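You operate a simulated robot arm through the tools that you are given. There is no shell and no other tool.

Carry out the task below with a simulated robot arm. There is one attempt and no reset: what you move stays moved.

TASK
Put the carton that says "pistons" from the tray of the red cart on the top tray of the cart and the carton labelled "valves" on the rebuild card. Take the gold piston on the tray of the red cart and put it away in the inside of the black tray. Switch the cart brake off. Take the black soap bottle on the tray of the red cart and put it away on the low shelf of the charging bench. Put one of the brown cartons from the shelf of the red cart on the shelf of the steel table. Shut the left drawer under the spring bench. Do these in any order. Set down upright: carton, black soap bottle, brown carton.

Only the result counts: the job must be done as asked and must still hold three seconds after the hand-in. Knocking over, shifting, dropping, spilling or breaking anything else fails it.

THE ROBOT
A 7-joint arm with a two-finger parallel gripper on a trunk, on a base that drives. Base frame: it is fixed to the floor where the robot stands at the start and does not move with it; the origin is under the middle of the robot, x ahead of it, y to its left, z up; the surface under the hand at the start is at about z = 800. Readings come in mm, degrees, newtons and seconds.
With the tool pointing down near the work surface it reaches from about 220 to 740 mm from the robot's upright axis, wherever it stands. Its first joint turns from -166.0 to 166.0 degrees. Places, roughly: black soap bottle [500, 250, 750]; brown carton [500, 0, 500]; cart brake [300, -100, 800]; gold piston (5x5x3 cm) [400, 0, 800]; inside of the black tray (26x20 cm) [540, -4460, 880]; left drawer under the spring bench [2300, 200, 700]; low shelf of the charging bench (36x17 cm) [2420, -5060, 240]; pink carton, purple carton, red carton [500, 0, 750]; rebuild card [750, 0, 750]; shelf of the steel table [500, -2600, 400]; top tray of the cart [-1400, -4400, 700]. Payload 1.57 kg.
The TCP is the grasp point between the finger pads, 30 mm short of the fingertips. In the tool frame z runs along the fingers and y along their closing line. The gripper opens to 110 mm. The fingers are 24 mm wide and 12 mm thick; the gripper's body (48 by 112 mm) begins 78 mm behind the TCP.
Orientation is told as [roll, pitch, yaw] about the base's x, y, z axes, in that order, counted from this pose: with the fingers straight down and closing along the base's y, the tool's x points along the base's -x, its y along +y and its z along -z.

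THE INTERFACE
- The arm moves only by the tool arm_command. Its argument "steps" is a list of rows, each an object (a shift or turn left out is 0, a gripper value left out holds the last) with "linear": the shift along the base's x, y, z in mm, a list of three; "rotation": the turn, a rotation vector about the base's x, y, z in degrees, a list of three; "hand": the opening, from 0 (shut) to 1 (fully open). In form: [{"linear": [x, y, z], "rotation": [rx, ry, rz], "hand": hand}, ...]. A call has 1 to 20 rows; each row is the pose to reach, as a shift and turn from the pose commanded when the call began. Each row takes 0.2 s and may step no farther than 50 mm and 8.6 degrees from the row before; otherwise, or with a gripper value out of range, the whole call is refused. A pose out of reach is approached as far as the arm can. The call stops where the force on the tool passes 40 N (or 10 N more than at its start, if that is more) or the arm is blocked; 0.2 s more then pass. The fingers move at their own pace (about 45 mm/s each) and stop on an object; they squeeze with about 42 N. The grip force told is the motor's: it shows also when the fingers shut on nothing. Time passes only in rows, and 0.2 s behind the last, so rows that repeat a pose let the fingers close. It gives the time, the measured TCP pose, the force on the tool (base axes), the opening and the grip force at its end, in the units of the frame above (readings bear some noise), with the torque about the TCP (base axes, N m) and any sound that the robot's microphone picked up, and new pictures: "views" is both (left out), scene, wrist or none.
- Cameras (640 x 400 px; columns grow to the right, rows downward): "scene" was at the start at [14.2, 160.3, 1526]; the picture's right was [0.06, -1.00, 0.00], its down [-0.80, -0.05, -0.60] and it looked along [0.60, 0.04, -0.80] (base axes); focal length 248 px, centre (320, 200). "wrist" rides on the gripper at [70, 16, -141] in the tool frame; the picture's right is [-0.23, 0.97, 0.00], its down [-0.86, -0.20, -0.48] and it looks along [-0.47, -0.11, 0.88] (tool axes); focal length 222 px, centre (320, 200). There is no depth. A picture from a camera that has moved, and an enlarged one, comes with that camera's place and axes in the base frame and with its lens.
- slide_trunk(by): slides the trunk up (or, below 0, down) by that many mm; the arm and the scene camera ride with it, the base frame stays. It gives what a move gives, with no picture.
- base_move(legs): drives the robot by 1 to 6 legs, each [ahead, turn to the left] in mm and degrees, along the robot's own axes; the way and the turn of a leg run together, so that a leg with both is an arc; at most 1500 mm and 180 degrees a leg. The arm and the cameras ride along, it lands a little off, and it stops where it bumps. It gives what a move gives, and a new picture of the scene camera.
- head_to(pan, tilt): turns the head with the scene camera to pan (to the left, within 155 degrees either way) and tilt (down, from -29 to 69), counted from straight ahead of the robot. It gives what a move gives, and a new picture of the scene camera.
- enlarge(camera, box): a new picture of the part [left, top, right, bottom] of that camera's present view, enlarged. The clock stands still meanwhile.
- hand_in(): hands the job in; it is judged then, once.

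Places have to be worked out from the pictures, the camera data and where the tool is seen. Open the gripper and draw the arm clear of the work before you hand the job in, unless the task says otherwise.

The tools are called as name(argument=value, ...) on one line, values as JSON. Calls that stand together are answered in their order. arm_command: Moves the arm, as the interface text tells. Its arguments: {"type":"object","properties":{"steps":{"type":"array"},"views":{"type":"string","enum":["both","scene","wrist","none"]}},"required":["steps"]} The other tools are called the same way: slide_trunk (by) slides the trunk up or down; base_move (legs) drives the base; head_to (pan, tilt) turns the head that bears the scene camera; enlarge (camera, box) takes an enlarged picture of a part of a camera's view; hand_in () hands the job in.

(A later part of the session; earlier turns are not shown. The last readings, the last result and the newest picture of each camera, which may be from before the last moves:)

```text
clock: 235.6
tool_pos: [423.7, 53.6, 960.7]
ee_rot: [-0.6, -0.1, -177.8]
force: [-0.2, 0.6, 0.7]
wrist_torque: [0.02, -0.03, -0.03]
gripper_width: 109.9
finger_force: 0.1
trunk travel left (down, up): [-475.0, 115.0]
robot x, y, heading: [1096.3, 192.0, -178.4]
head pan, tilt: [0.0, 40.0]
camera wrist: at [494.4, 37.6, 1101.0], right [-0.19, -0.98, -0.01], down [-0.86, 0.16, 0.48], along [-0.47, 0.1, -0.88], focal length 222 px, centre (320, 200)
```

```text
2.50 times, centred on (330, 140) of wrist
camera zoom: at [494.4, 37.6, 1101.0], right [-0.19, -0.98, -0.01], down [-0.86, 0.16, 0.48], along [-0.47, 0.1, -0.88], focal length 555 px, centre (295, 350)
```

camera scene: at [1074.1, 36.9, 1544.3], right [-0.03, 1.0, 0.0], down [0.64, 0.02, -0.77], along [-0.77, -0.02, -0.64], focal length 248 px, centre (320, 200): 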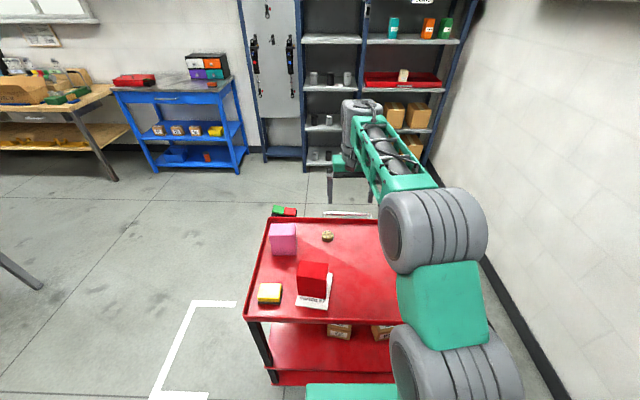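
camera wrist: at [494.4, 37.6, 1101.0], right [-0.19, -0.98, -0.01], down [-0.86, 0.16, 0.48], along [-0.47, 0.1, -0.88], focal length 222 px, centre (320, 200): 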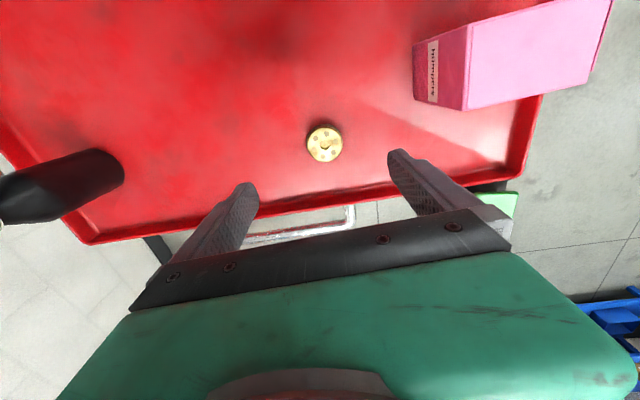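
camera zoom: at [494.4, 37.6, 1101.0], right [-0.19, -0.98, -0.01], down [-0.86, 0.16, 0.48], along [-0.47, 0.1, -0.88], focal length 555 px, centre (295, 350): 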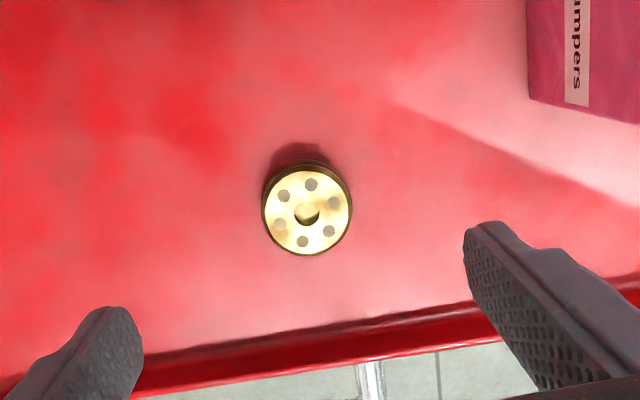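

Piston top centre at ≈[423, 49]. I descend to TCP z≈835 and close on it.

arm_command(steps=[{"linear": [0, -3, -40]}, {"linear": [0, -3, -80]}, {"linear": [0, -3, -110]}, {"linear": [0, -3, -125]}, {"linear": [0, -3, -125]}, {"linear": [0, -3, -125], "hand": 0}, {"linear": [0, -3, -125], "hand": 0}, {"linear": [0, -3, -125], "hand": 0}, {"linear": [0, -3, -125], "hand": 0}, {"linear": [0, -3, -125], "hand": 0}, {"linear": [0, -3, -125], "hand": 0}])

```text
clock: 238.0
tool_pos: [424.7, 50.1, 834.3]
ee_rot: [-0.6, -0.1, -177.7]
force: [-0.4, 0.7, 0.3]
wrist_torque: [-0.04, -0.01, -0.03]
gripper_width: 46.0
finger_force: 35.2
trunk travel left (down, up): [-475.0, 115.0]
robot x, y, heading: [1095.6, 189.9, -178.4]
head pan, tilt: [0.0, 40.0]
camera scene: at [1074.4, 37.0, 1544.3], right [-0.03, 1.0, 0.0], down [0.64, 0.02, -0.77], along [-0.77, -0.02, -0.64], focal length 248 px, centre (320, 200)
camera wrist: at [495.3, 34.9, 975.4], right [-0.19, -0.98, -0.01], down [-0.86, 0.16, 0.48], along [-0.47, 0.1, -0.88], focal length 222 px, centre (320, 200)
```

scene: 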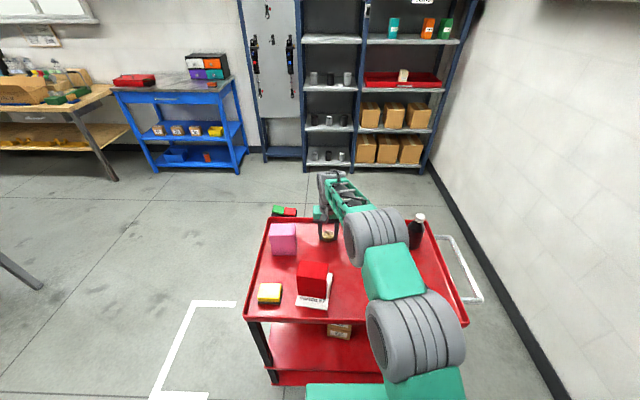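
wrist: 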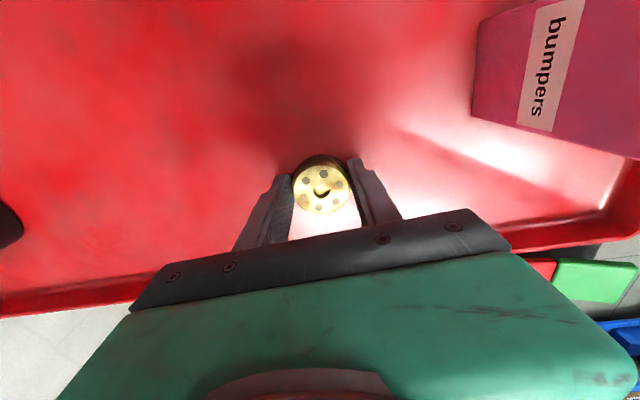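

Piston gripped at 46 mm. I lift straight up and draw it back towards the robot.

arm_command(steps=[{"linear": [0, 0, 45]}, {"linear": [0, 0, 90]}, {"linear": [0, 0, 135]}, {"linear": [0, 0, 180]}, {"linear": [0, 0, 225]}, {"linear": [35, 25, 240]}, {"linear": [70, 50, 240]}, {"linear": [105, 75, 240]}, {"linear": [140, 95, 240]}, {"linear": [180, 115, 240]}, {"linear": [220, 135, 240]}, {"linear": [260, 145, 240]}])

```text
clock: 240.6
tool_pos: [682.1, 193.6, 1071.1]
ee_rot: [-0.6, 0.1, -177.9]
force: [-1.2, 0.3, -0.8]
wrist_torque: [0.0, 0.0, -0.03]
gripper_width: 45.7
finger_force: 41.8
out of reach, approached as far as the arm can: row 5
trunk travel left (down, up): [-475.0, 115.0]
robot x, y, heading: [1096.5, 192.4, -178.2]
head pan, tilt: [0.0, 40.0]
camera scene: at [1074.7, 37.1, 1544.3], right [-0.03, 1.0, 0.0], down [0.64, 0.02, -0.77], along [-0.77, -0.02, -0.64], focal length 248 px, centre (320, 200)
camera wrist: at [752.6, 178.6, 1213.0], right [-0.19, -0.98, -0.01], down [-0.86, 0.16, 0.48], along [-0.47, 0.1, -0.88], focal length 222 px, centre (320, 200)
```

scene: 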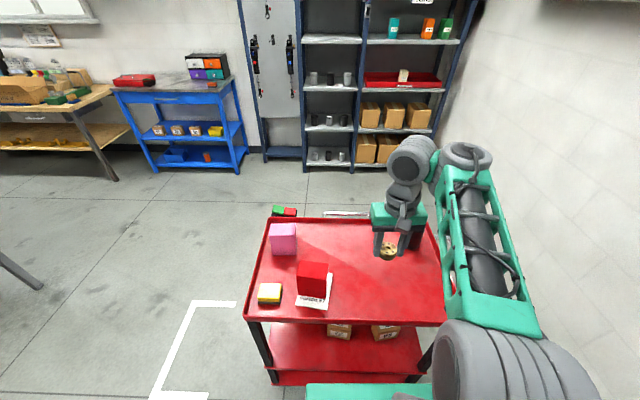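
wrist: 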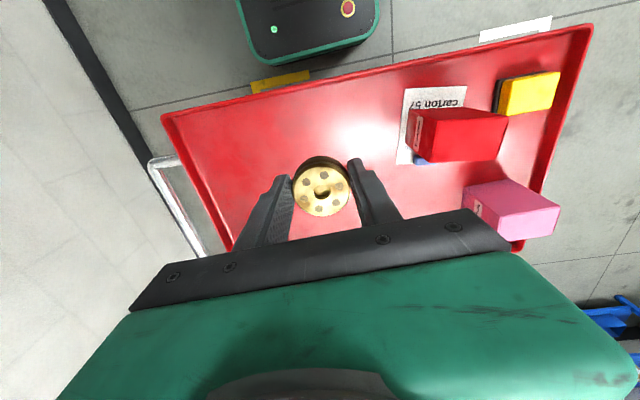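

Piston secure. I back away 650 mm, turn left to face south and drive down the eastern lane, clear of the floor mat.

base_move(legs=[[-650, 0], [0, 88.4], [1500, 0]])

head_to(pan=15, tilt=20)

```text
clock: 254.9
tool_pos: [1744.2, -1694.4, 1071.5]
ee_rot: [-0.6, -0.1, -88.8]
force: [-0.5, 0.6, -0.1]
wrist_torque: [0.01, -0.01, -0.02]
gripper_width: 45.7
finger_force: 42.4
trunk travel left (down, up): [-475.0, 115.0]
robot x, y, heading: [1755.1, -1280.8, -89.5]
head pan, tilt: [0.0, 40.0]
camera scene: at [1909.2, -1304.4, 1544.3], right [-1.0, -0.01, 0.0], down [-0.01, 0.64, -0.77], along [0.01, -0.77, -0.64], focal length 248 px, centre (320, 200)
```

scene: 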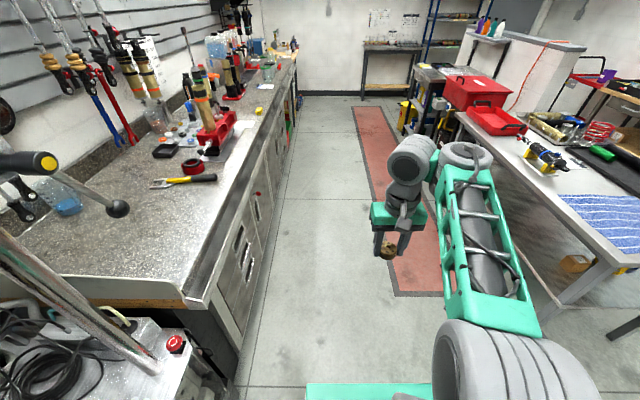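

```text
clock: 255.8
tool_pos: [1744.6, -1695.6, 1071.6]
ee_rot: [-0.7, -0.2, -88.8]
force: [0.5, -0.2, -1.9]
wrist_torque: [0.02, 0.02, -0.02]
gripper_width: 45.7
finger_force: 41.9
trunk travel left (down, up): [-475.0, 115.0]
robot x, y, heading: [1755.0, -1278.0, -89.6]
head pan, tilt: [15.0, 20.0]
camera scene: at [1933.3, -1309.1, 1575.7], right [-0.96, -0.27, 0.0], down [-0.09, 0.33, -0.94], along [0.25, -0.91, -0.34], focal length 248 px, centre (320, 200)
```

scene: 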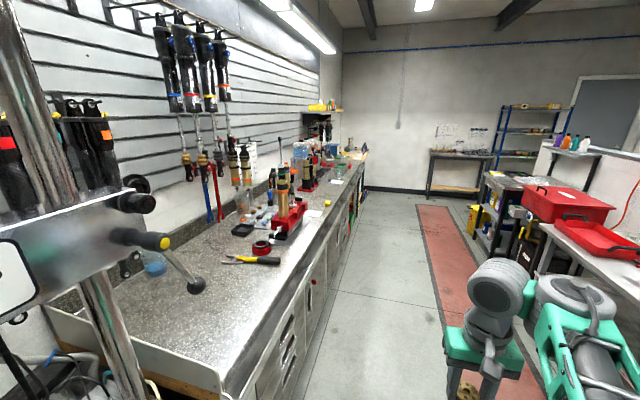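

Lane clear (bench edge x≈2220). I continue 1500 mm south and look towards the table by the partition.

base_move(legs=[[1500, 0]])

head_to(pan=-25, tilt=25)

head_to(pan=15, tilt=25)

```text
clock: 263.2
tool_pos: [1736.3, -3191.5, 1072.0]
ee_rot: [-0.6, 0.0, -89.9]
force: [0.5, 0.7, -0.8]
wrist_torque: [0.04, -0.02, 0.01]
gripper_width: 45.4
finger_force: 42.0
trunk travel left (down, up): [-475.0, 115.0]
robot x, y, heading: [1754.6, -2777.9, -90.5]
head pan, tilt: [15.0, 20.0]
camera scene: at [1933.7, -2808.4, 1575.8], right [-0.97, -0.25, 0.0], down [-0.09, 0.33, -0.94], along [0.24, -0.91, -0.34], focal length 248 px, centre (320, 200)
```

scene: 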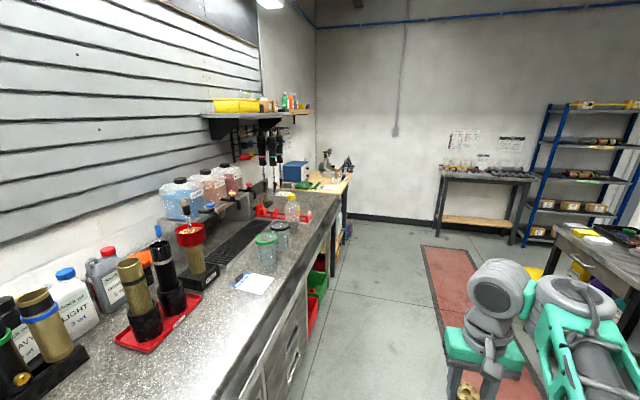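

```text
clock: 264.3
tool_pos: [1737.0, -3190.9, 1072.9]
ee_rot: [-0.7, -0.1, -89.9]
force: [-0.2, 0.2, -1.2]
wrist_torque: [-0.02, -0.01, 0.04]
gripper_width: 45.7
finger_force: 41.7
trunk travel left (down, up): [-475.0, 115.0]
robot x, y, heading: [1753.6, -2779.3, -90.7]
head pan, tilt: [-25.0, 25.0]
camera scene: at [1870.8, -2801.4, 1567.7], right [-0.9, 0.43, 0.0], down [0.18, 0.38, -0.91], along [-0.39, -0.82, -0.42], focal length 248 px, centre (320, 200)
```

scene: 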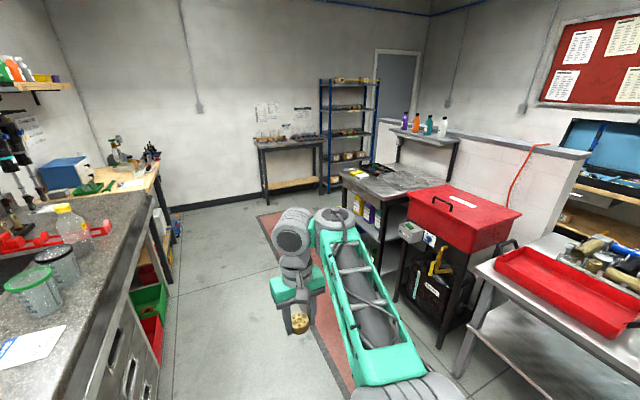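

```text
clock: 265.3
tool_pos: [1737.1, -3192.3, 1071.9]
ee_rot: [-0.6, 0.0, -89.9]
force: [-0.4, 0.7, -0.4]
wrist_torque: [0.0, -0.06, 0.0]
gripper_width: 45.7
finger_force: 42.4
trunk travel left (down, up): [-475.0, 115.0]
robot x, y, heading: [1753.5, -2776.6, -90.8]
head pan, tilt: [15.0, 25.0]
camera scene: at [1933.4, -2807.4, 1567.7], right [-0.97, -0.25, 0.0], down [-0.11, 0.41, -0.91], along [0.23, -0.88, -0.42], focal length 248 px, centre (320, 200)
```

scene: 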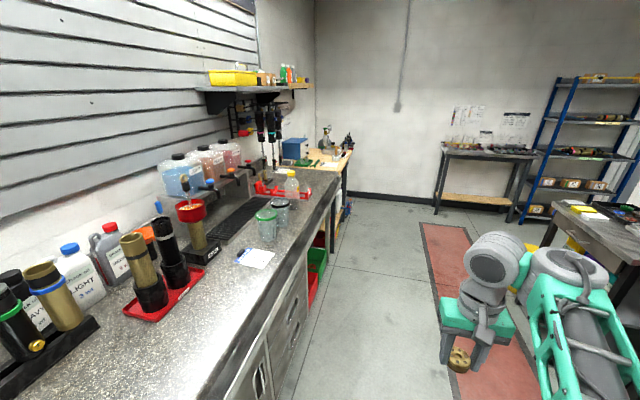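

The black tray should be on the table by the partition. I drive on to y≈−4430 and turn right to face it.

base_move(legs=[[1500, 0], [150, 0], [0, -89.5]])

head_to(pan=10, tilt=35)

enlarge(camera="scene", box=[180, 60, 480, 250])

```text
clock: 277.5
tool_pos: [1343.8, -4401.2, 1071.7]
ee_rot: [-0.6, 0.0, -179.4]
force: [0.0, -0.3, -0.3]
wrist_torque: [-0.01, 0.01, -0.01]
gripper_width: 45.5
finger_force: 41.8
trunk travel left (down, up): [-475.0, 115.0]
robot x, y, heading: [1756.7, -4417.7, 179.8]
head pan, tilt: [15.0, 25.0]
camera scene: at [1728.7, -4593.4, 1567.7], right [-0.26, 0.97, 0.0], down [0.41, 0.11, -0.91], along [-0.88, -0.23, -0.42], focal length 248 px, centre (320, 200)
```

scene: 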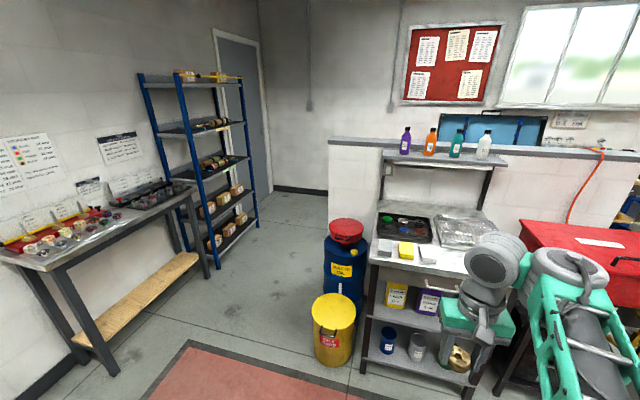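

```text
clock: 278.2
tool_pos: [1344.0, -4402.6, 1072.0]
ee_rot: [-0.6, 0.1, -179.4]
force: [0.1, 0.9, -0.3]
wrist_torque: [0.01, 0.05, -0.01]
gripper_width: 45.6
finger_force: 41.8
trunk travel left (down, up): [-475.0, 115.0]
robot x, y, heading: [1758.7, -4415.6, 180.1]
head pan, tilt: [10.0, 35.0]
camera scene: at [1730.9, -4585.0, 1552.0], right [-0.17, 0.98, 0.0], down [0.56, 0.1, -0.82], along [-0.81, -0.14, -0.57], focal length 248 px, centre (320, 200)
```

scene: 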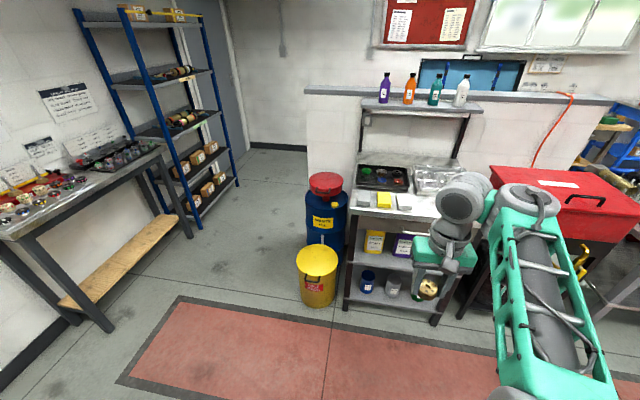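

```text
2.11 times, centred on (330, 155) of scene
camera zoom: at [1730.9, -4585.0, 1552.0], right [-0.17, 0.98, 0.0], down [0.56, 0.1, -0.82], along [-0.81, -0.14, -0.57], focal length 521 px, centre (299, 295)
```

zoom: 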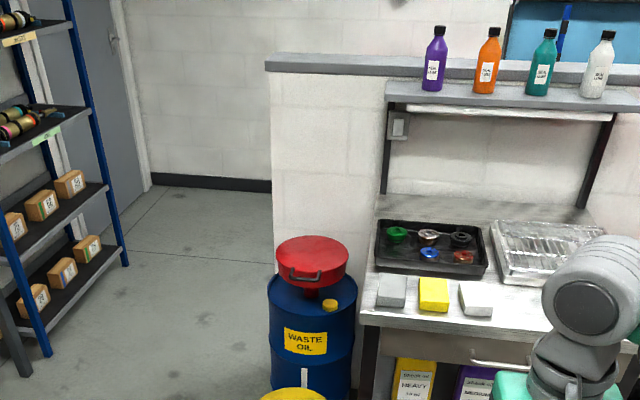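

The black tray is seen with five small parts in it, centre ≈[519, −4452]. Bin and table fronts are at x≈750–766, so I drive forward 590 mm and look from above.

base_move(legs=[[590, 0]])

arm_command(steps=[{"linear": [-30, -10, 20]}, {"linear": [-60, -20, 40]}, {"linear": [-90, -30, 60]}, {"linear": [-110, -40, 80]}, {"linear": [-110, -40, 80]}])

```text
clock: 281.6
tool_pos: [759.7, -4404.6, 1071.8]
ee_rot: [-0.6, 0.0, -179.2]
force: [0.7, -0.3, -0.6]
wrist_torque: [0.0, 0.01, 0.01]
gripper_width: 45.4
finger_force: 41.8
trunk travel left (down, up): [-475.0, 115.0]
robot x, y, heading: [1172.3, -4421.7, -180.0]
head pan, tilt: [10.0, 35.0]
camera scene: at [1147.1, -4585.4, 1551.9], right [-0.18, 0.98, 0.0], down [0.56, 0.1, -0.82], along [-0.81, -0.14, -0.57], focal length 248 px, centre (320, 200)
```

scene: 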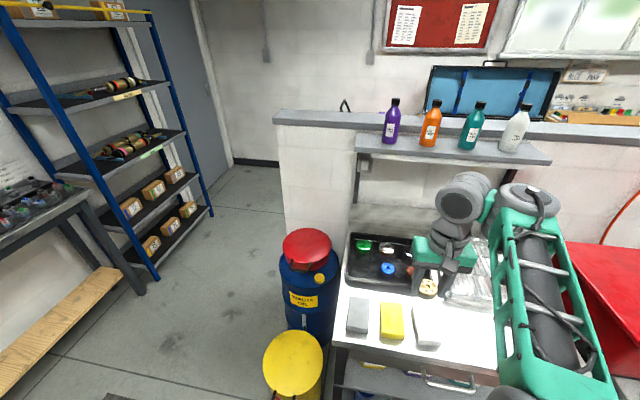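

```text
clock: 282.8
tool_pos: [650.7, -4443.0, 1151.8]
ee_rot: [-0.6, 0.1, -179.2]
force: [-0.6, 0.1, -0.6]
wrist_torque: [-0.01, -0.02, -0.01]
gripper_width: 45.6
finger_force: 42.3
trunk travel left (down, up): [-475.0, 115.0]
robot x, y, heading: [1175.0, -4421.2, -179.9]
head pan, tilt: [10.0, 35.0]
camera scene: at [1147.2, -4585.4, 1551.9], right [-0.18, 0.98, 0.0], down [0.56, 0.1, -0.82], along [-0.81, -0.14, -0.57], focal length 248 px, centre (320, 200)
camera wrist: at [720.7, -4459.5, 1293.4], right [-0.21, -0.98, -0.01], down [-0.86, 0.18, 0.48], along [-0.47, 0.11, -0.88], focal length 222 px, centre (320, 200)
```

scene: 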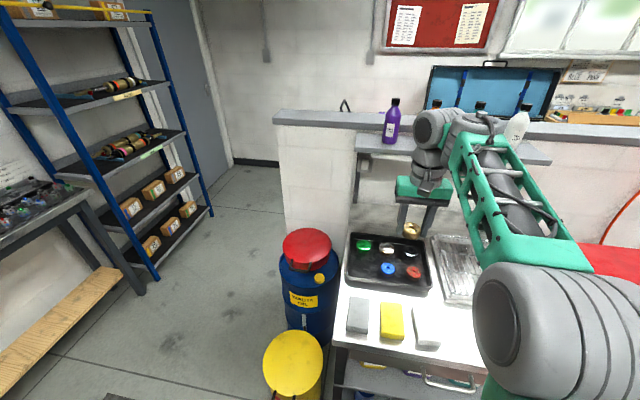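
wrist: 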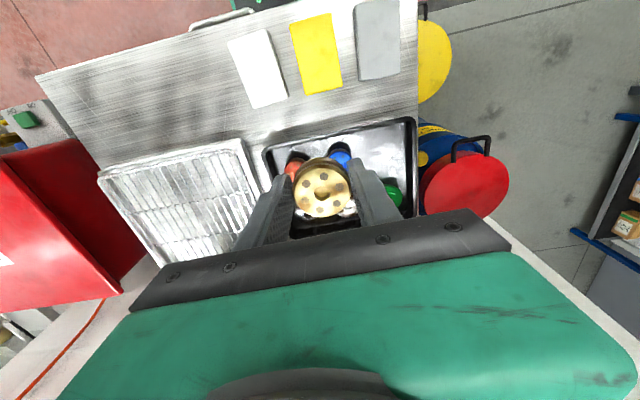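

Let me enlarge the scene view on the black tray to find free room.

enlarge(camera="scene", box=[330, 215, 450, 305])

enlarge(camera="wrist", box=[240, 100, 440, 240])

```text
4.44 times, centred on (390, 260) of scene
camera zoom: at [1147.2, -4585.4, 1551.9], right [-0.18, 0.98, 0.0], down [0.56, 0.1, -0.82], along [-0.81, -0.14, -0.57], focal length 1100 px, centre (9, -67)
```

zoom: 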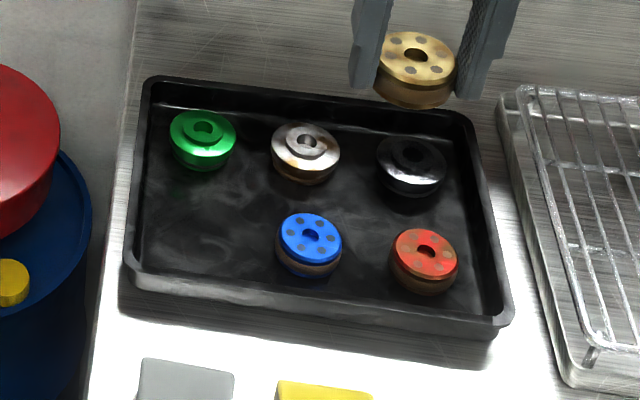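

```text
2.86 times, centred on (340, 170) of wrist
camera zoom: at [720.7, -4459.5, 1293.4], right [-0.21, -0.98, -0.01], down [-0.86, 0.18, 0.48], along [-0.47, 0.11, -0.88], focal length 635 px, centre (263, 286)
```

zoom: 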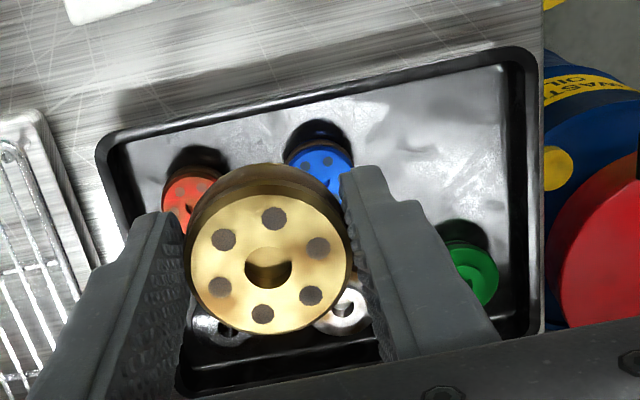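

Five pistons fill a 3×2 layout; the free slot is front-left, about [589, −4540], floor ≈892. I move over it and descend partway.

arm_command(steps=[{"linear": [-20, -32, -20]}, {"linear": [-42, -64, -40]}, {"linear": [-62, -96, -60]}, {"linear": [-62, -96, -105]}, {"linear": [-62, -96, -150]}, {"linear": [-62, -96, -180]}, {"linear": [-62, -96, -180]}])

enlarge(camera="scene", box=[330, 200, 450, 305])

enlarge(camera="wrist", box=[200, 80, 440, 240])

```text
clock: 284.4
tool_pos: [585.1, -4540.4, 973.3]
ee_rot: [-0.6, -0.1, -179.3]
force: [0.6, 0.5, -0.5]
wrist_torque: [0.0, -0.02, -0.04]
gripper_width: 45.6
finger_force: 42.2
out of reach, approached as far as the arm can: row 6
trunk travel left (down, up): [-475.0, 115.0]
robot x, y, heading: [1176.1, -4416.9, -179.8]
head pan, tilt: [10.0, 35.0]
camera scene: at [1146.9, -4585.2, 1551.9], right [-0.18, 0.98, 0.0], down [0.56, 0.1, -0.82], along [-0.81, -0.14, -0.57], focal length 248 px, centre (320, 200)
camera wrist: at [656.7, -4557.4, 1114.4], right [-0.21, -0.98, -0.01], down [-0.86, 0.18, 0.48], along [-0.47, 0.11, -0.88], focal length 222 px, centre (320, 200)
```

scene: 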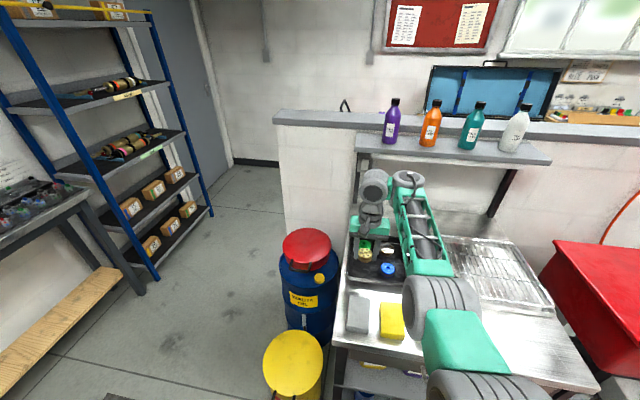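
wrist: 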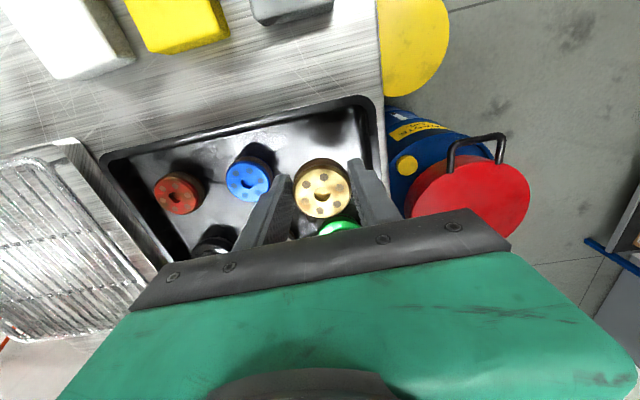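

```text
3.81 times, centred on (390, 252) of scene
camera zoom: at [1146.9, -4585.2, 1551.9], right [-0.18, 0.98, 0.0], down [0.56, 0.1, -0.82], along [-0.81, -0.14, -0.57], focal length 943 px, centre (53, 0)
```

zoom: 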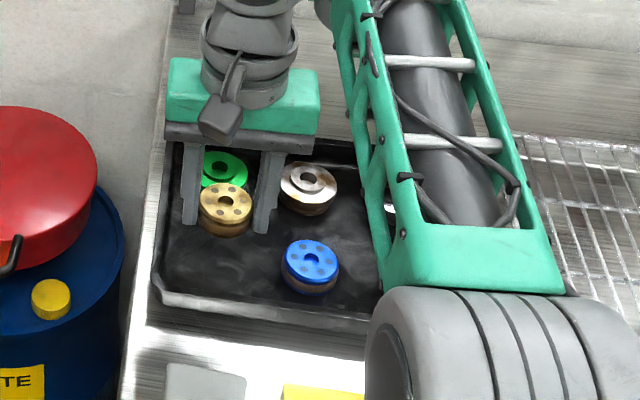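

```text
2.50 times, centred on (320, 160) of wrist
camera zoom: at [656.7, -4557.4, 1114.4], right [-0.21, -0.98, -0.01], down [-0.86, 0.18, 0.48], along [-0.47, 0.11, -0.88], focal length 555 px, centre (320, 300)
```

zoom: 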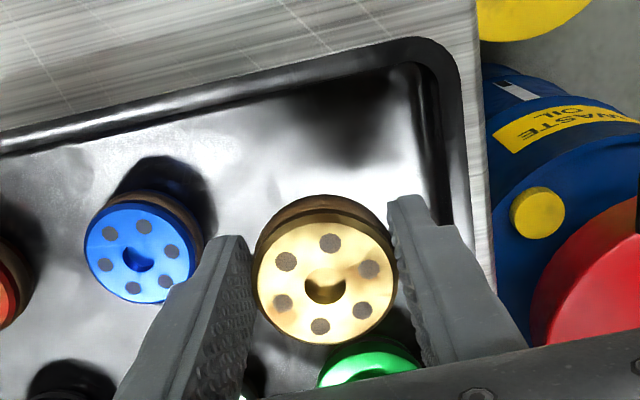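

The slot is clear: wall at y≈−4588, blue piston at y≈−4467. I lower to about TCP 927 in small final steps.

arm_command(steps=[{"linear": [4, 1, -20]}, {"linear": [4, 1, -36]}, {"linear": [4, 1, -40]}, {"linear": [4, 1, -43]}, {"linear": [4, 1, -46]}, {"linear": [4, 1, -46]}])

```text
clock: 285.8
tool_pos: [573.5, -4541.4, 949.4]
ee_rot: [-0.6, 1.0, -179.2]
force: [0.1, -0.4, -0.6]
wrist_torque: [0.0, 0.02, 0.02]
gripper_width: 45.8
finger_force: 42.1
out of reach, approached as far as the arm can: row 1, 2, 3, 4, 5, 6
trunk travel left (down, up): [-475.0, 115.0]
robot x, y, heading: [1175.6, -4416.9, -180.0]
head pan, tilt: [10.0, 35.0]
camera scene: at [1147.2, -4585.4, 1551.9], right [-0.18, 0.98, 0.0], down [0.56, 0.1, -0.82], along [-0.81, -0.14, -0.57], focal length 248 px, centre (320, 200)
camera wrist: at [641.9, -4558.4, 1092.0], right [-0.21, -0.98, -0.01], down [-0.87, 0.18, 0.47], along [-0.45, 0.11, -0.88], focal length 222 px, centre (320, 200)
```

scene: 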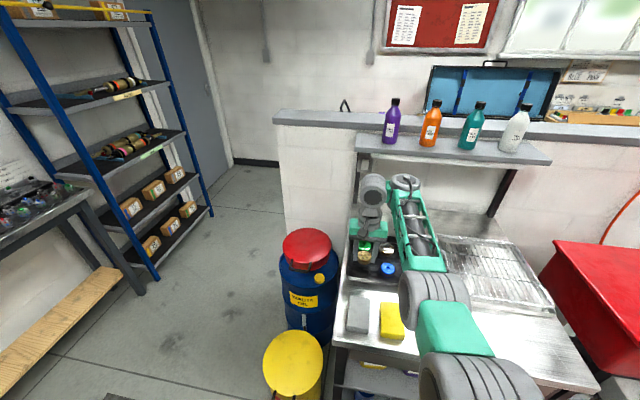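
wrist: 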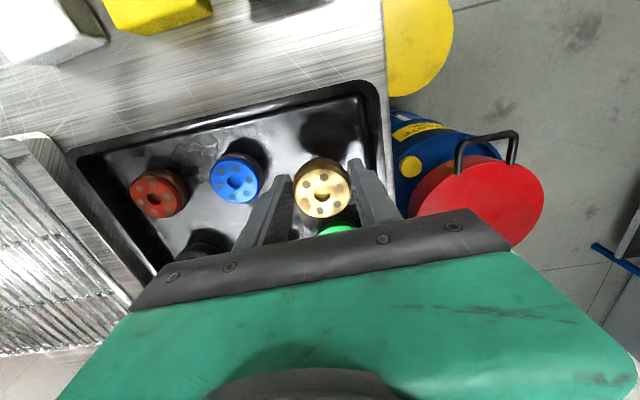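

The arm reached a joint limit and drifted slightly; nothing touched. I raise back up, then I'll lower with the trunk instead.

arm_command(steps=[{"linear": [0, 0, 20]}, {"linear": [0, 0, 46]}, {"linear": [0, 0, 46]}], views="none")

```text
clock: 286.6
tool_pos: [574.4, -4541.6, 996.7]
ee_rot: [-0.6, 0.0, -179.3]
force: [0.3, -0.3, -1.3]
wrist_torque: [-0.03, 0.01, 0.0]
gripper_width: 45.8
finger_force: 42.0
trunk travel left (down, up): [-475.0, 115.0]
robot x, y, heading: [1173.4, -4417.1, -180.1]
head pan, tilt: [10.0, 35.0]
```

Now at [574, −4542, 997]. I shift 15 mm in x back over the slot and lower the trunk 55 mm.

arm_command(steps=[{"linear": [15, 2, 0]}, {"linear": [15, 2, 0]}], views="none")

slide_trunk(by=-55)

enlarge(camera="wrist", box=[200, 80, 440, 240])

enlarge(camera="scene", box=[330, 180, 450, 285])

```text
clock: 287.2
tool_pos: [587.8, -4540.5, 996.2]
ee_rot: [-0.6, -0.1, -179.3]
force: [-0.2, -0.9, -0.7]
wrist_torque: [0.0, -0.02, 0.01]
gripper_width: 45.6
finger_force: 41.9
trunk travel left (down, up): [-475.0, 115.0]
robot x, y, heading: [1174.6, -4418.6, -179.8]
head pan, tilt: [10.0, 35.0]
```

```text
clock: 288.1
tool_pos: [588.1, -4538.7, 941.6]
ee_rot: [-0.6, -0.1, -179.3]
force: [1.1, -0.4, 0.4]
wrist_torque: [-0.01, 0.01, 0.01]
gripper_width: 45.3
finger_force: 42.2
trunk travel left (down, up): [-420.0, 170.0]
robot x, y, heading: [1173.7, -4417.2, -180.0]
head pan, tilt: [10.0, 35.0]
```

```text
2.50 times, centred on (320, 160) of wrist
camera zoom: at [659.4, -4557.1, 1083.1], right [-0.21, -0.98, -0.01], down [-0.86, 0.18, 0.48], along [-0.47, 0.11, -0.88], focal length 555 px, centre (320, 300)
```

zoom: 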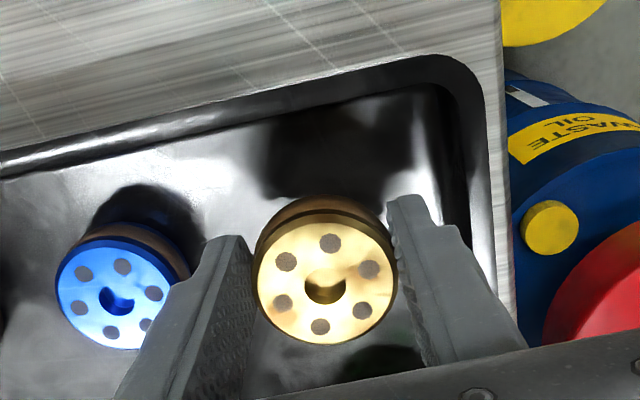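

```text
3.81 times, centred on (390, 232) of scene
camera zoom: at [1147.3, -4585.4, 1496.9], right [-0.18, 0.98, 0.0], down [0.56, 0.1, -0.82], along [-0.81, -0.14, -0.57], focal length 943 px, centre (53, 76)
```

zoom: 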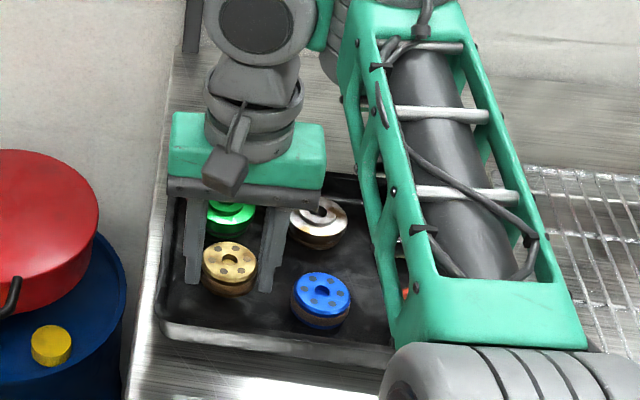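

Well placed above the free slot. I lower in 3 mm arm steps until contact.

arm_command(steps=[{"linear": [0, 0, -4]}, {"linear": [0, 0, -8]}, {"linear": [0, 0, -11]}, {"linear": [0, 0, -14]}, {"linear": [0, 0, -16]}, {"linear": [0, 0, -18]}, {"linear": [0, 0, -20]}], views="wrist")

```text
clock: 289.7
tool_pos: [588.0, -4540.1, 922.0]
ee_rot: [-0.6, 0.0, -179.2]
force: [-0.1, -0.1, -0.7]
wrist_torque: [0.04, 0.03, 0.04]
gripper_width: 45.4
finger_force: 42.6
trunk travel left (down, up): [-420.0, 170.0]
robot x, y, heading: [1171.5, -4419.3, -179.8]
head pan, tilt: [10.0, 35.0]
camera wrist: at [659.1, -4557.0, 1063.2], right [-0.22, -0.98, -0.01], down [-0.86, 0.18, 0.48], along [-0.47, 0.11, -0.88], focal length 222 px, centre (320, 200)
```

wrist: 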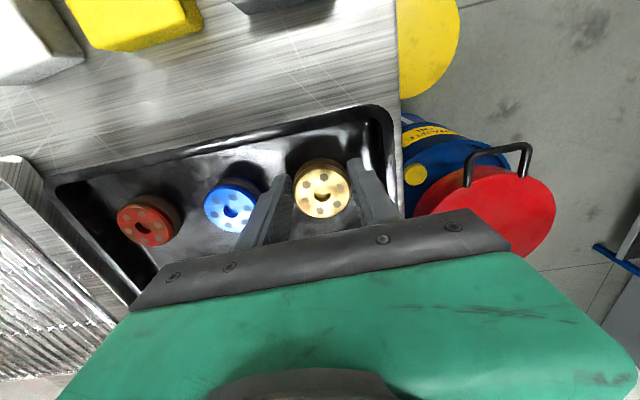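

No contact yet at 922. I continue down in small steps.

arm_command(steps=[{"linear": [0, 0, -3]}, {"linear": [0, 0, -6]}, {"linear": [0, 0, -8]}, {"linear": [0, 0, -10]}, {"linear": [0, 0, -12]}, {"linear": [0, 0, -14]}, {"linear": [0, 0, -16]}, {"linear": [0, 0, -18]}, {"linear": [0, 0, -20]}], views="wrist")

```text
clock: 291.2
tool_pos: [585.5, -4541.0, 915.1]
ee_rot: [-0.4, -0.3, -179.3]
force: [-2.6, -0.6, 10.3]
wrist_torque: [-0.15, -0.06, -0.02]
gripper_width: 45.7
finger_force: 41.5
out of reach, approached as far as the arm can: row 7
trunk travel left (down, up): [-420.0, 170.0]
robot x, y, heading: [1171.2, -4415.9, -180.0]
head pan, tilt: [10.0, 35.0]
stopped in row 7: the force on the tool passed its limit at 41 N (the readings are from after the stop); the commanded pose is now the measured one
camera wrist: at [657.2, -4557.4, 1055.6], right [-0.22, -0.98, -0.01], down [-0.85, 0.19, 0.49], along [-0.47, 0.11, -0.87], focal length 222 px, centre (320, 200)
```

wrist: 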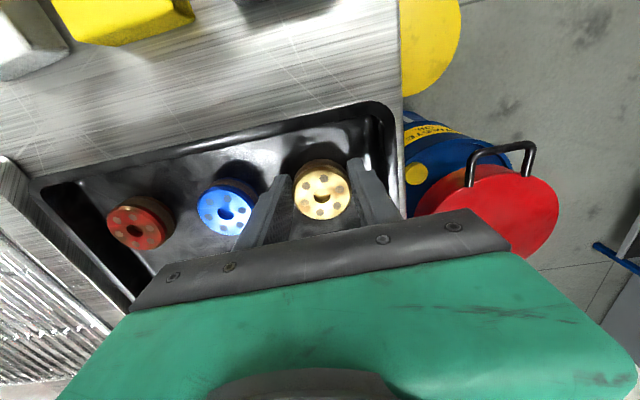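

Contact at TCP 915: the piston is on the tray floor. I open just enough, then rise straight up.

arm_command(steps=[{"linear": [0, 0, 0.5], "hand": 0.54}, {"linear": [0, 0, 0.5], "hand": 0.54}, {"linear": [0, 0, 0.5], "hand": 0.54}, {"linear": [0, 0, 25], "hand": 0.54}, {"linear": [0, 0, 60], "hand": 0.54}, {"linear": [5, 0, 100], "hand": 0.54}, {"linear": [10, 0, 140], "hand": 0.54}, {"linear": [10, 0, 180], "hand": 0.54}])

enlarge(camera="scene", box=[330, 180, 450, 285])

```text
clock: 293.0
tool_pos: [596.1, -4542.0, 1090.3]
ee_rot: [-0.6, 0.2, -179.2]
force: [0.0, -0.1, 0.4]
wrist_torque: [-0.03, 0.01, 0.02]
gripper_width: 59.3
finger_force: 0.1
trunk travel left (down, up): [-420.0, 170.0]
robot x, y, heading: [1174.6, -4417.3, -179.8]
head pan, tilt: [10.0, 35.0]
camera scene: at [1147.9, -4585.5, 1496.8], right [-0.18, 0.98, 0.0], down [0.56, 0.1, -0.82], along [-0.81, -0.14, -0.57], focal length 248 px, centre (320, 200)
camera wrist: at [666.4, -4559.0, 1233.1], right [-0.21, -0.98, -0.01], down [-0.86, 0.18, 0.48], along [-0.47, 0.11, -0.88], focal length 222 px, centre (320, 200)
```

scene: 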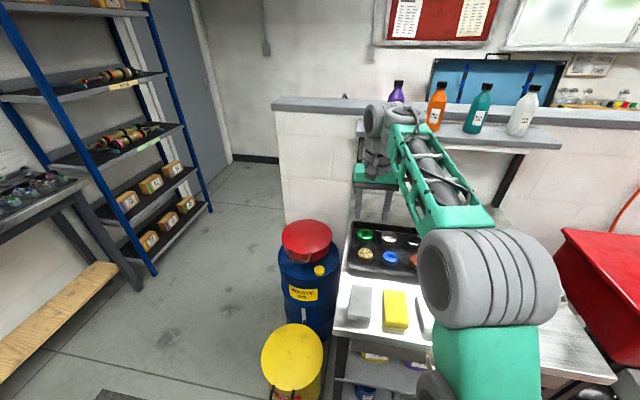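
wrist: 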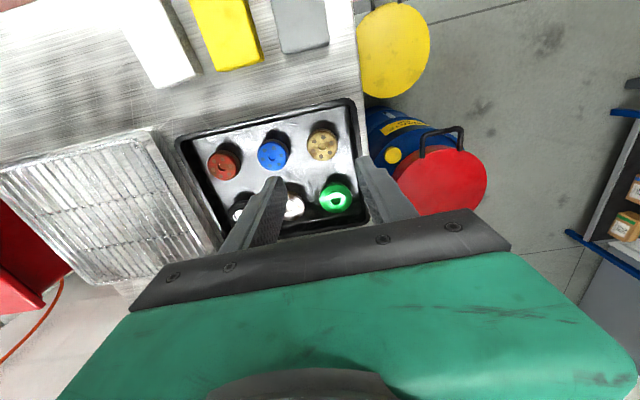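

```text
3.81 times, centred on (390, 232) of scene
camera zoom: at [1147.9, -4585.5, 1496.8], right [-0.18, 0.98, 0.0], down [0.56, 0.1, -0.82], along [-0.81, -0.14, -0.57], focal length 943 px, centre (53, 76)
```

zoom: 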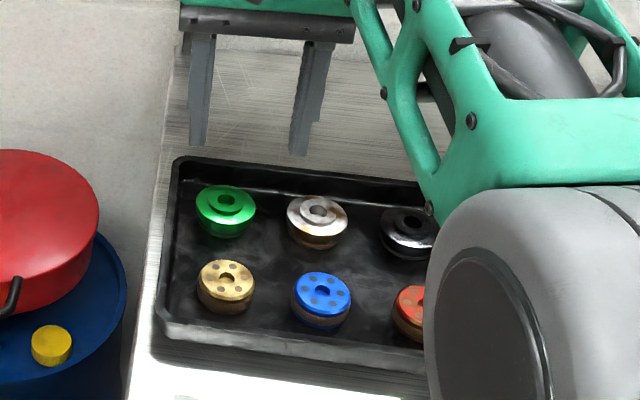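

The gold piston lies in its slot. I draw the arm in, restore the trunk, back off, and look at the charging bench for the later bottle delivery.

arm_command(steps=[{"linear": [35, 25, 10], "hand": 1}, {"linear": [70, 50, 20]}, {"linear": [105, 75, 20]}, {"linear": [140, 100, 20]}, {"linear": [175, 125, 20]}, {"linear": [185, 130, 20]}], views="none")

slide_trunk(by=55)

base_move(legs=[[-590, 0]])

head_to(pan=136, tilt=35)

enlarge(camera="scene", box=[180, 60, 500, 320])

```text
clock: 294.4
tool_pos: [781.5, -4413.0, 1112.6]
ee_rot: [-0.5, 0.0, -179.2]
force: [0.1, 0.3, -0.3]
wrist_torque: [0.0, 0.01, 0.02]
gripper_width: 110.1
finger_force: 0.1
trunk travel left (down, up): [-420.0, 170.0]
robot x, y, heading: [1174.2, -4415.1, -180.0]
head pan, tilt: [10.0, 35.0]
```

```text
clock: 295.4
tool_pos: [779.7, -4412.9, 1167.8]
ee_rot: [-0.5, 0.0, -179.3]
force: [0.6, 0.3, -0.1]
wrist_torque: [0.0, -0.01, 0.0]
gripper_width: 110.1
finger_force: 0.1
trunk travel left (down, up): [-475.0, 115.0]
robot x, y, heading: [1173.4, -4420.5, -179.8]
head pan, tilt: [10.0, 35.0]
```

```text
clock: 298.7
tool_pos: [1363.7, -4410.3, 1168.9]
ee_rot: [-0.4, 0.0, -179.6]
force: [0.2, 0.3, -0.1]
wrist_torque: [-0.01, -0.01, 0.0]
gripper_width: 109.9
finger_force: 0.1
trunk travel left (down, up): [-475.0, 115.0]
robot x, y, heading: [1752.1, -4416.3, 179.9]
head pan, tilt: [10.0, 35.0]
camera scene: at [1728.9, -4585.8, 1551.9], right [-0.17, 0.99, 0.0], down [0.57, 0.1, -0.82], along [-0.81, -0.14, -0.57], focal length 248 px, centre (320, 200)
```

scene: 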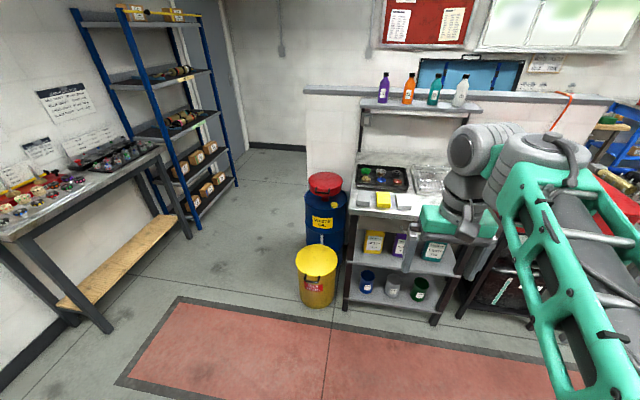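

```text
clock: 300.7
tool_pos: [1364.1, -4410.3, 1167.2]
ee_rot: [-0.5, -0.1, -179.7]
force: [-0.8, -0.2, -0.4]
wrist_torque: [-0.01, 0.01, -0.03]
gripper_width: 110.0
finger_force: 0.1
trunk travel left (down, up): [-475.0, 115.0]
robot x, y, heading: [1752.1, -4415.5, 179.9]
head pan, tilt: [136.0, 35.0]
camera scene: at [1878.6, -4632.3, 1551.9], right [-0.7, -0.72, 0.0], down [-0.41, 0.4, -0.82], along [0.59, -0.57, -0.57], focal length 248 px, centre (320, 200)
```

scene: 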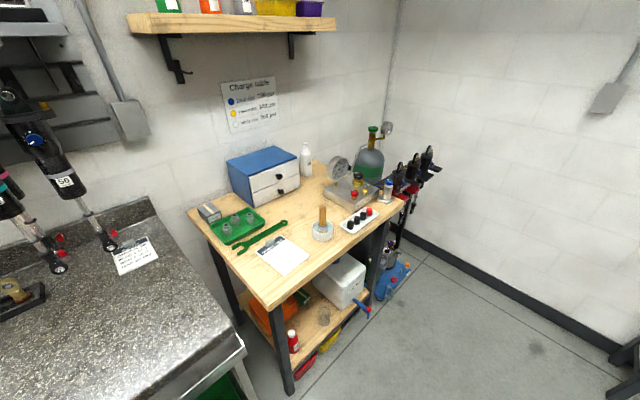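

```text
1.54 times, centred on (340, 190) of scene
camera zoom: at [1878.6, -4632.3, 1551.9], right [-0.7, -0.72, 0.0], down [-0.41, 0.4, -0.82], along [0.59, -0.57, -0.57], focal length 381 px, centre (289, 215)
```

zoom: 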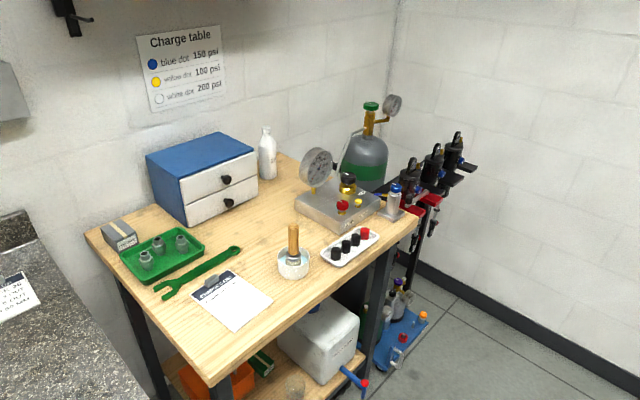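

The bench has a low shelf with items; I lower the trunk to see beneath its top.

slide_trunk(by=-400)

head_to(pan=145, tilt=40)

enlarge(camera="scene", box=[200, 100, 460, 320])

```text
clock: 304.6
tool_pos: [1363.5, -4410.2, 768.0]
ee_rot: [-0.4, 0.1, -179.6]
force: [0.3, 0.5, -0.3]
wrist_torque: [-0.02, -0.02, 0.0]
gripper_width: 109.9
finger_force: 0.0
trunk travel left (down, up): [-75.0, 515.0]
robot x, y, heading: [1758.7, -4417.2, 179.7]
head pan, tilt: [136.0, 35.0]
```

```text
clock: 305.3
tool_pos: [1364.4, -4410.9, 767.0]
ee_rot: [-0.5, 0.0, -179.6]
force: [0.3, -0.6, -0.3]
wrist_torque: [-0.01, -0.02, 0.0]
gripper_width: 110.0
finger_force: 0.1
trunk travel left (down, up): [-75.0, 515.0]
robot x, y, heading: [1754.5, -4416.8, 179.9]
head pan, tilt: [145.0, 40.0]
camera scene: at [1884.9, -4619.9, 1144.4], right [-0.58, -0.82, 0.0], down [-0.52, 0.37, -0.77], along [0.63, -0.44, -0.64], focal length 248 px, centre (320, 200)
```

scene: 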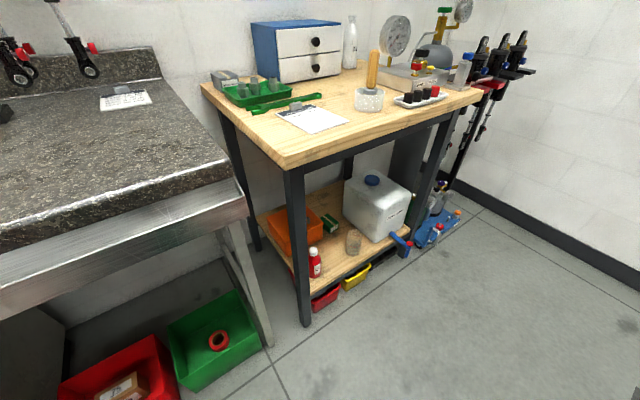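

```text
1.82 times, centred on (330, 210) of scene
camera zoom: at [1884.9, -4619.9, 1144.4], right [-0.58, -0.82, 0.0], down [-0.52, 0.37, -0.77], along [0.63, -0.44, -0.64], focal length 450 px, centre (302, 182)
```

zoom: 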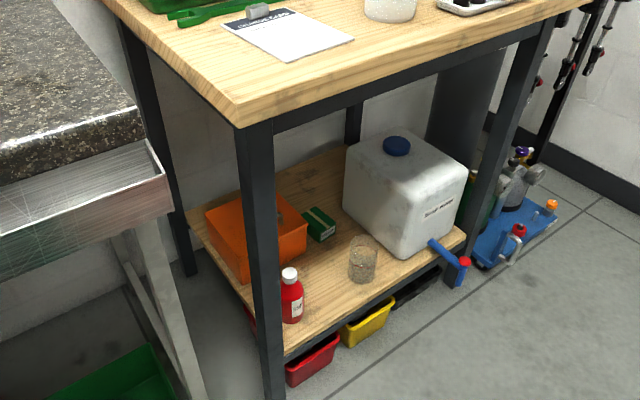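

The low shelf (z≈215) has free room at about [2430, −5050], between a red bottle (y≈−4945) and a glass jar (y≈−5160). Now I return for the soap bottle: trunk up, turn north and drive back to the cart's far side.

slide_trunk(by=400)

base_move(legs=[[0, -90], [1500, 0], [1500, 0], [1500, 0], [200, 0]])

head_to(pan=70, tilt=30)

```text
clock: 309.1
tool_pos: [1363.2, -4409.7, 1167.1]
ee_rot: [-0.5, 0.1, -179.5]
force: [0.8, -0.7, -0.7]
wrist_torque: [-0.02, -0.01, 0.0]
gripper_width: 110.4
finger_force: 0.1
trunk travel left (down, up): [-475.0, 115.0]
robot x, y, heading: [1754.5, -4419.2, 179.9]
head pan, tilt: [145.0, 40.0]
```

```text
clock: 335.7
tool_pos: [1790.9, 691.1, 1166.9]
ee_rot: [-0.6, 0.1, 92.3]
force: [-0.2, -0.6, -0.5]
wrist_torque: [0.01, 0.02, 0.01]
gripper_width: 110.1
finger_force: 0.1
trunk travel left (down, up): [-475.0, 115.0]
robot x, y, heading: [1800.1, 299.7, 91.5]
head pan, tilt: [145.0, 40.0]
camera scene: at [1597.8, 164.7, 1544.4], right [-0.84, 0.55, 0.0], down [0.35, 0.54, -0.77], along [-0.42, -0.64, -0.64], focal length 248 px, centre (320, 200)
```

scene: 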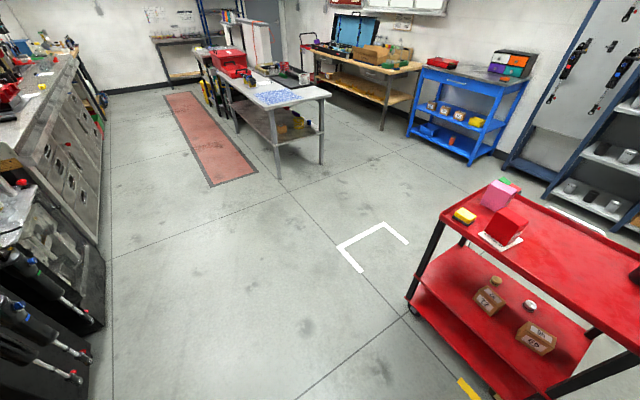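

```text
clock: 337.1
tool_pos: [1791.1, 691.7, 1167.0]
ee_rot: [-0.5, -0.1, 92.3]
force: [0.3, -0.3, -0.4]
wrist_torque: [-0.01, -0.01, -0.01]
gripper_width: 109.8
finger_force: 0.1
trunk travel left (down, up): [-475.0, 115.0]
robot x, y, heading: [1796.0, 300.0, 91.8]
head pan, tilt: [70.0, 30.0]
camera scene: at [1558.7, 263.7, 1559.7], right [0.31, 0.95, 0.0], down [0.47, -0.16, -0.87], along [-0.82, 0.27, -0.5], focal length 248 px, centre (320, 200)
```

scene: 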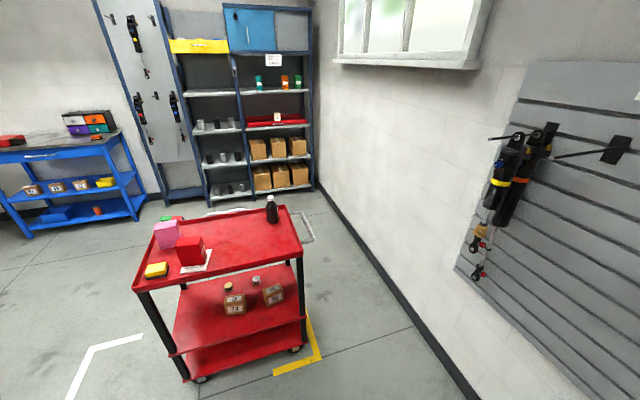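

The bottle stands at the cart's far corner. I turn to face it and drive up to the cart.

base_move(legs=[[0, 88.3], [640, 0]])

head_to(pan=-12, tilt=38)

enlarge(camera="scene", box=[240, 130, 440, 280])

```text
clock: 344.5
tool_pos: [765.1, 311.0, 1167.5]
ee_rot: [-0.5, 0.0, -180.0]
force: [-0.3, -0.4, 0.6]
wrist_torque: [0.0, 0.0, 0.01]
gripper_width: 109.8
finger_force: 0.0
trunk travel left (down, up): [-475.0, 115.0]
robot x, y, heading: [1157.7, 303.6, 179.4]
head pan, tilt: [70.0, 30.0]
camera scene: at [1183.1, 63.0, 1559.7], right [-0.94, 0.35, 0.0], down [0.18, 0.47, -0.87], along [-0.3, -0.81, -0.5], focal length 248 px, centre (320, 200)
```

scene: 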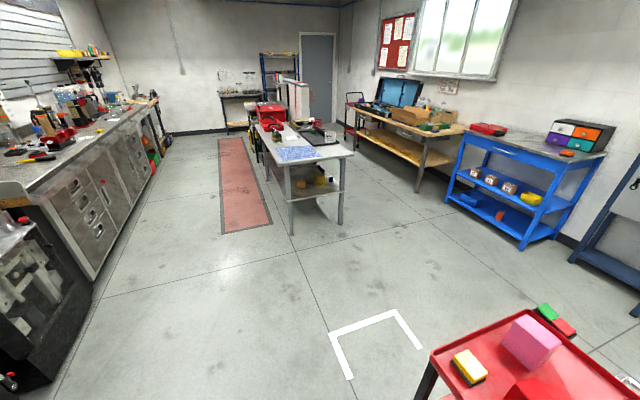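

```text
clock: 346.0
tool_pos: [763.7, 310.6, 1168.6]
ee_rot: [-0.5, 0.1, -179.9]
force: [0.0, 0.0, 0.8]
wrist_torque: [0.04, -0.06, 0.03]
gripper_width: 109.9
finger_force: 0.0
trunk travel left (down, up): [-475.0, 115.0]
robot x, y, heading: [1155.5, 304.2, 179.3]
head pan, tilt: [-12.0, 38.0]
camera scene: at [1130.8, 166.3, 1547.3], right [0.22, 0.98, 0.0], down [0.6, -0.13, -0.79], along [-0.77, 0.17, -0.62], focal length 248 px, centre (320, 200)
```

scene: 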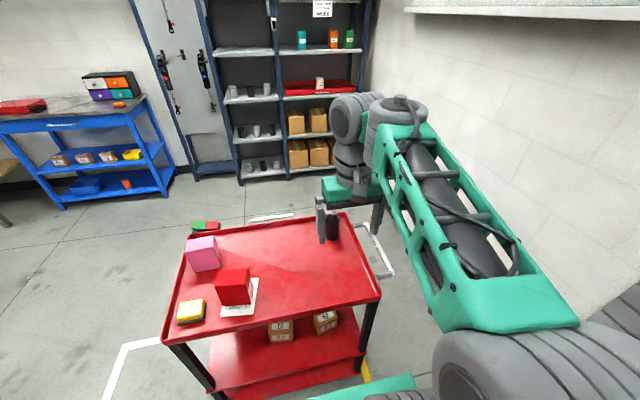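

```text
2.67 times, centred on (340, 205) of scene
camera zoom: at [1130.8, 166.3, 1547.3], right [0.22, 0.98, 0.0], down [0.6, -0.13, -0.79], along [-0.77, 0.17, -0.62], focal length 660 px, centre (267, 187)
```

zoom: 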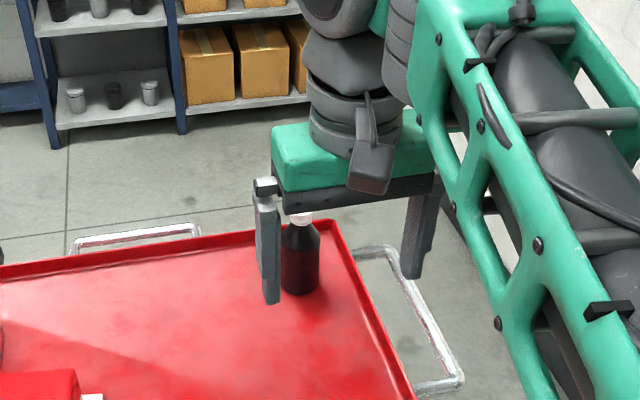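

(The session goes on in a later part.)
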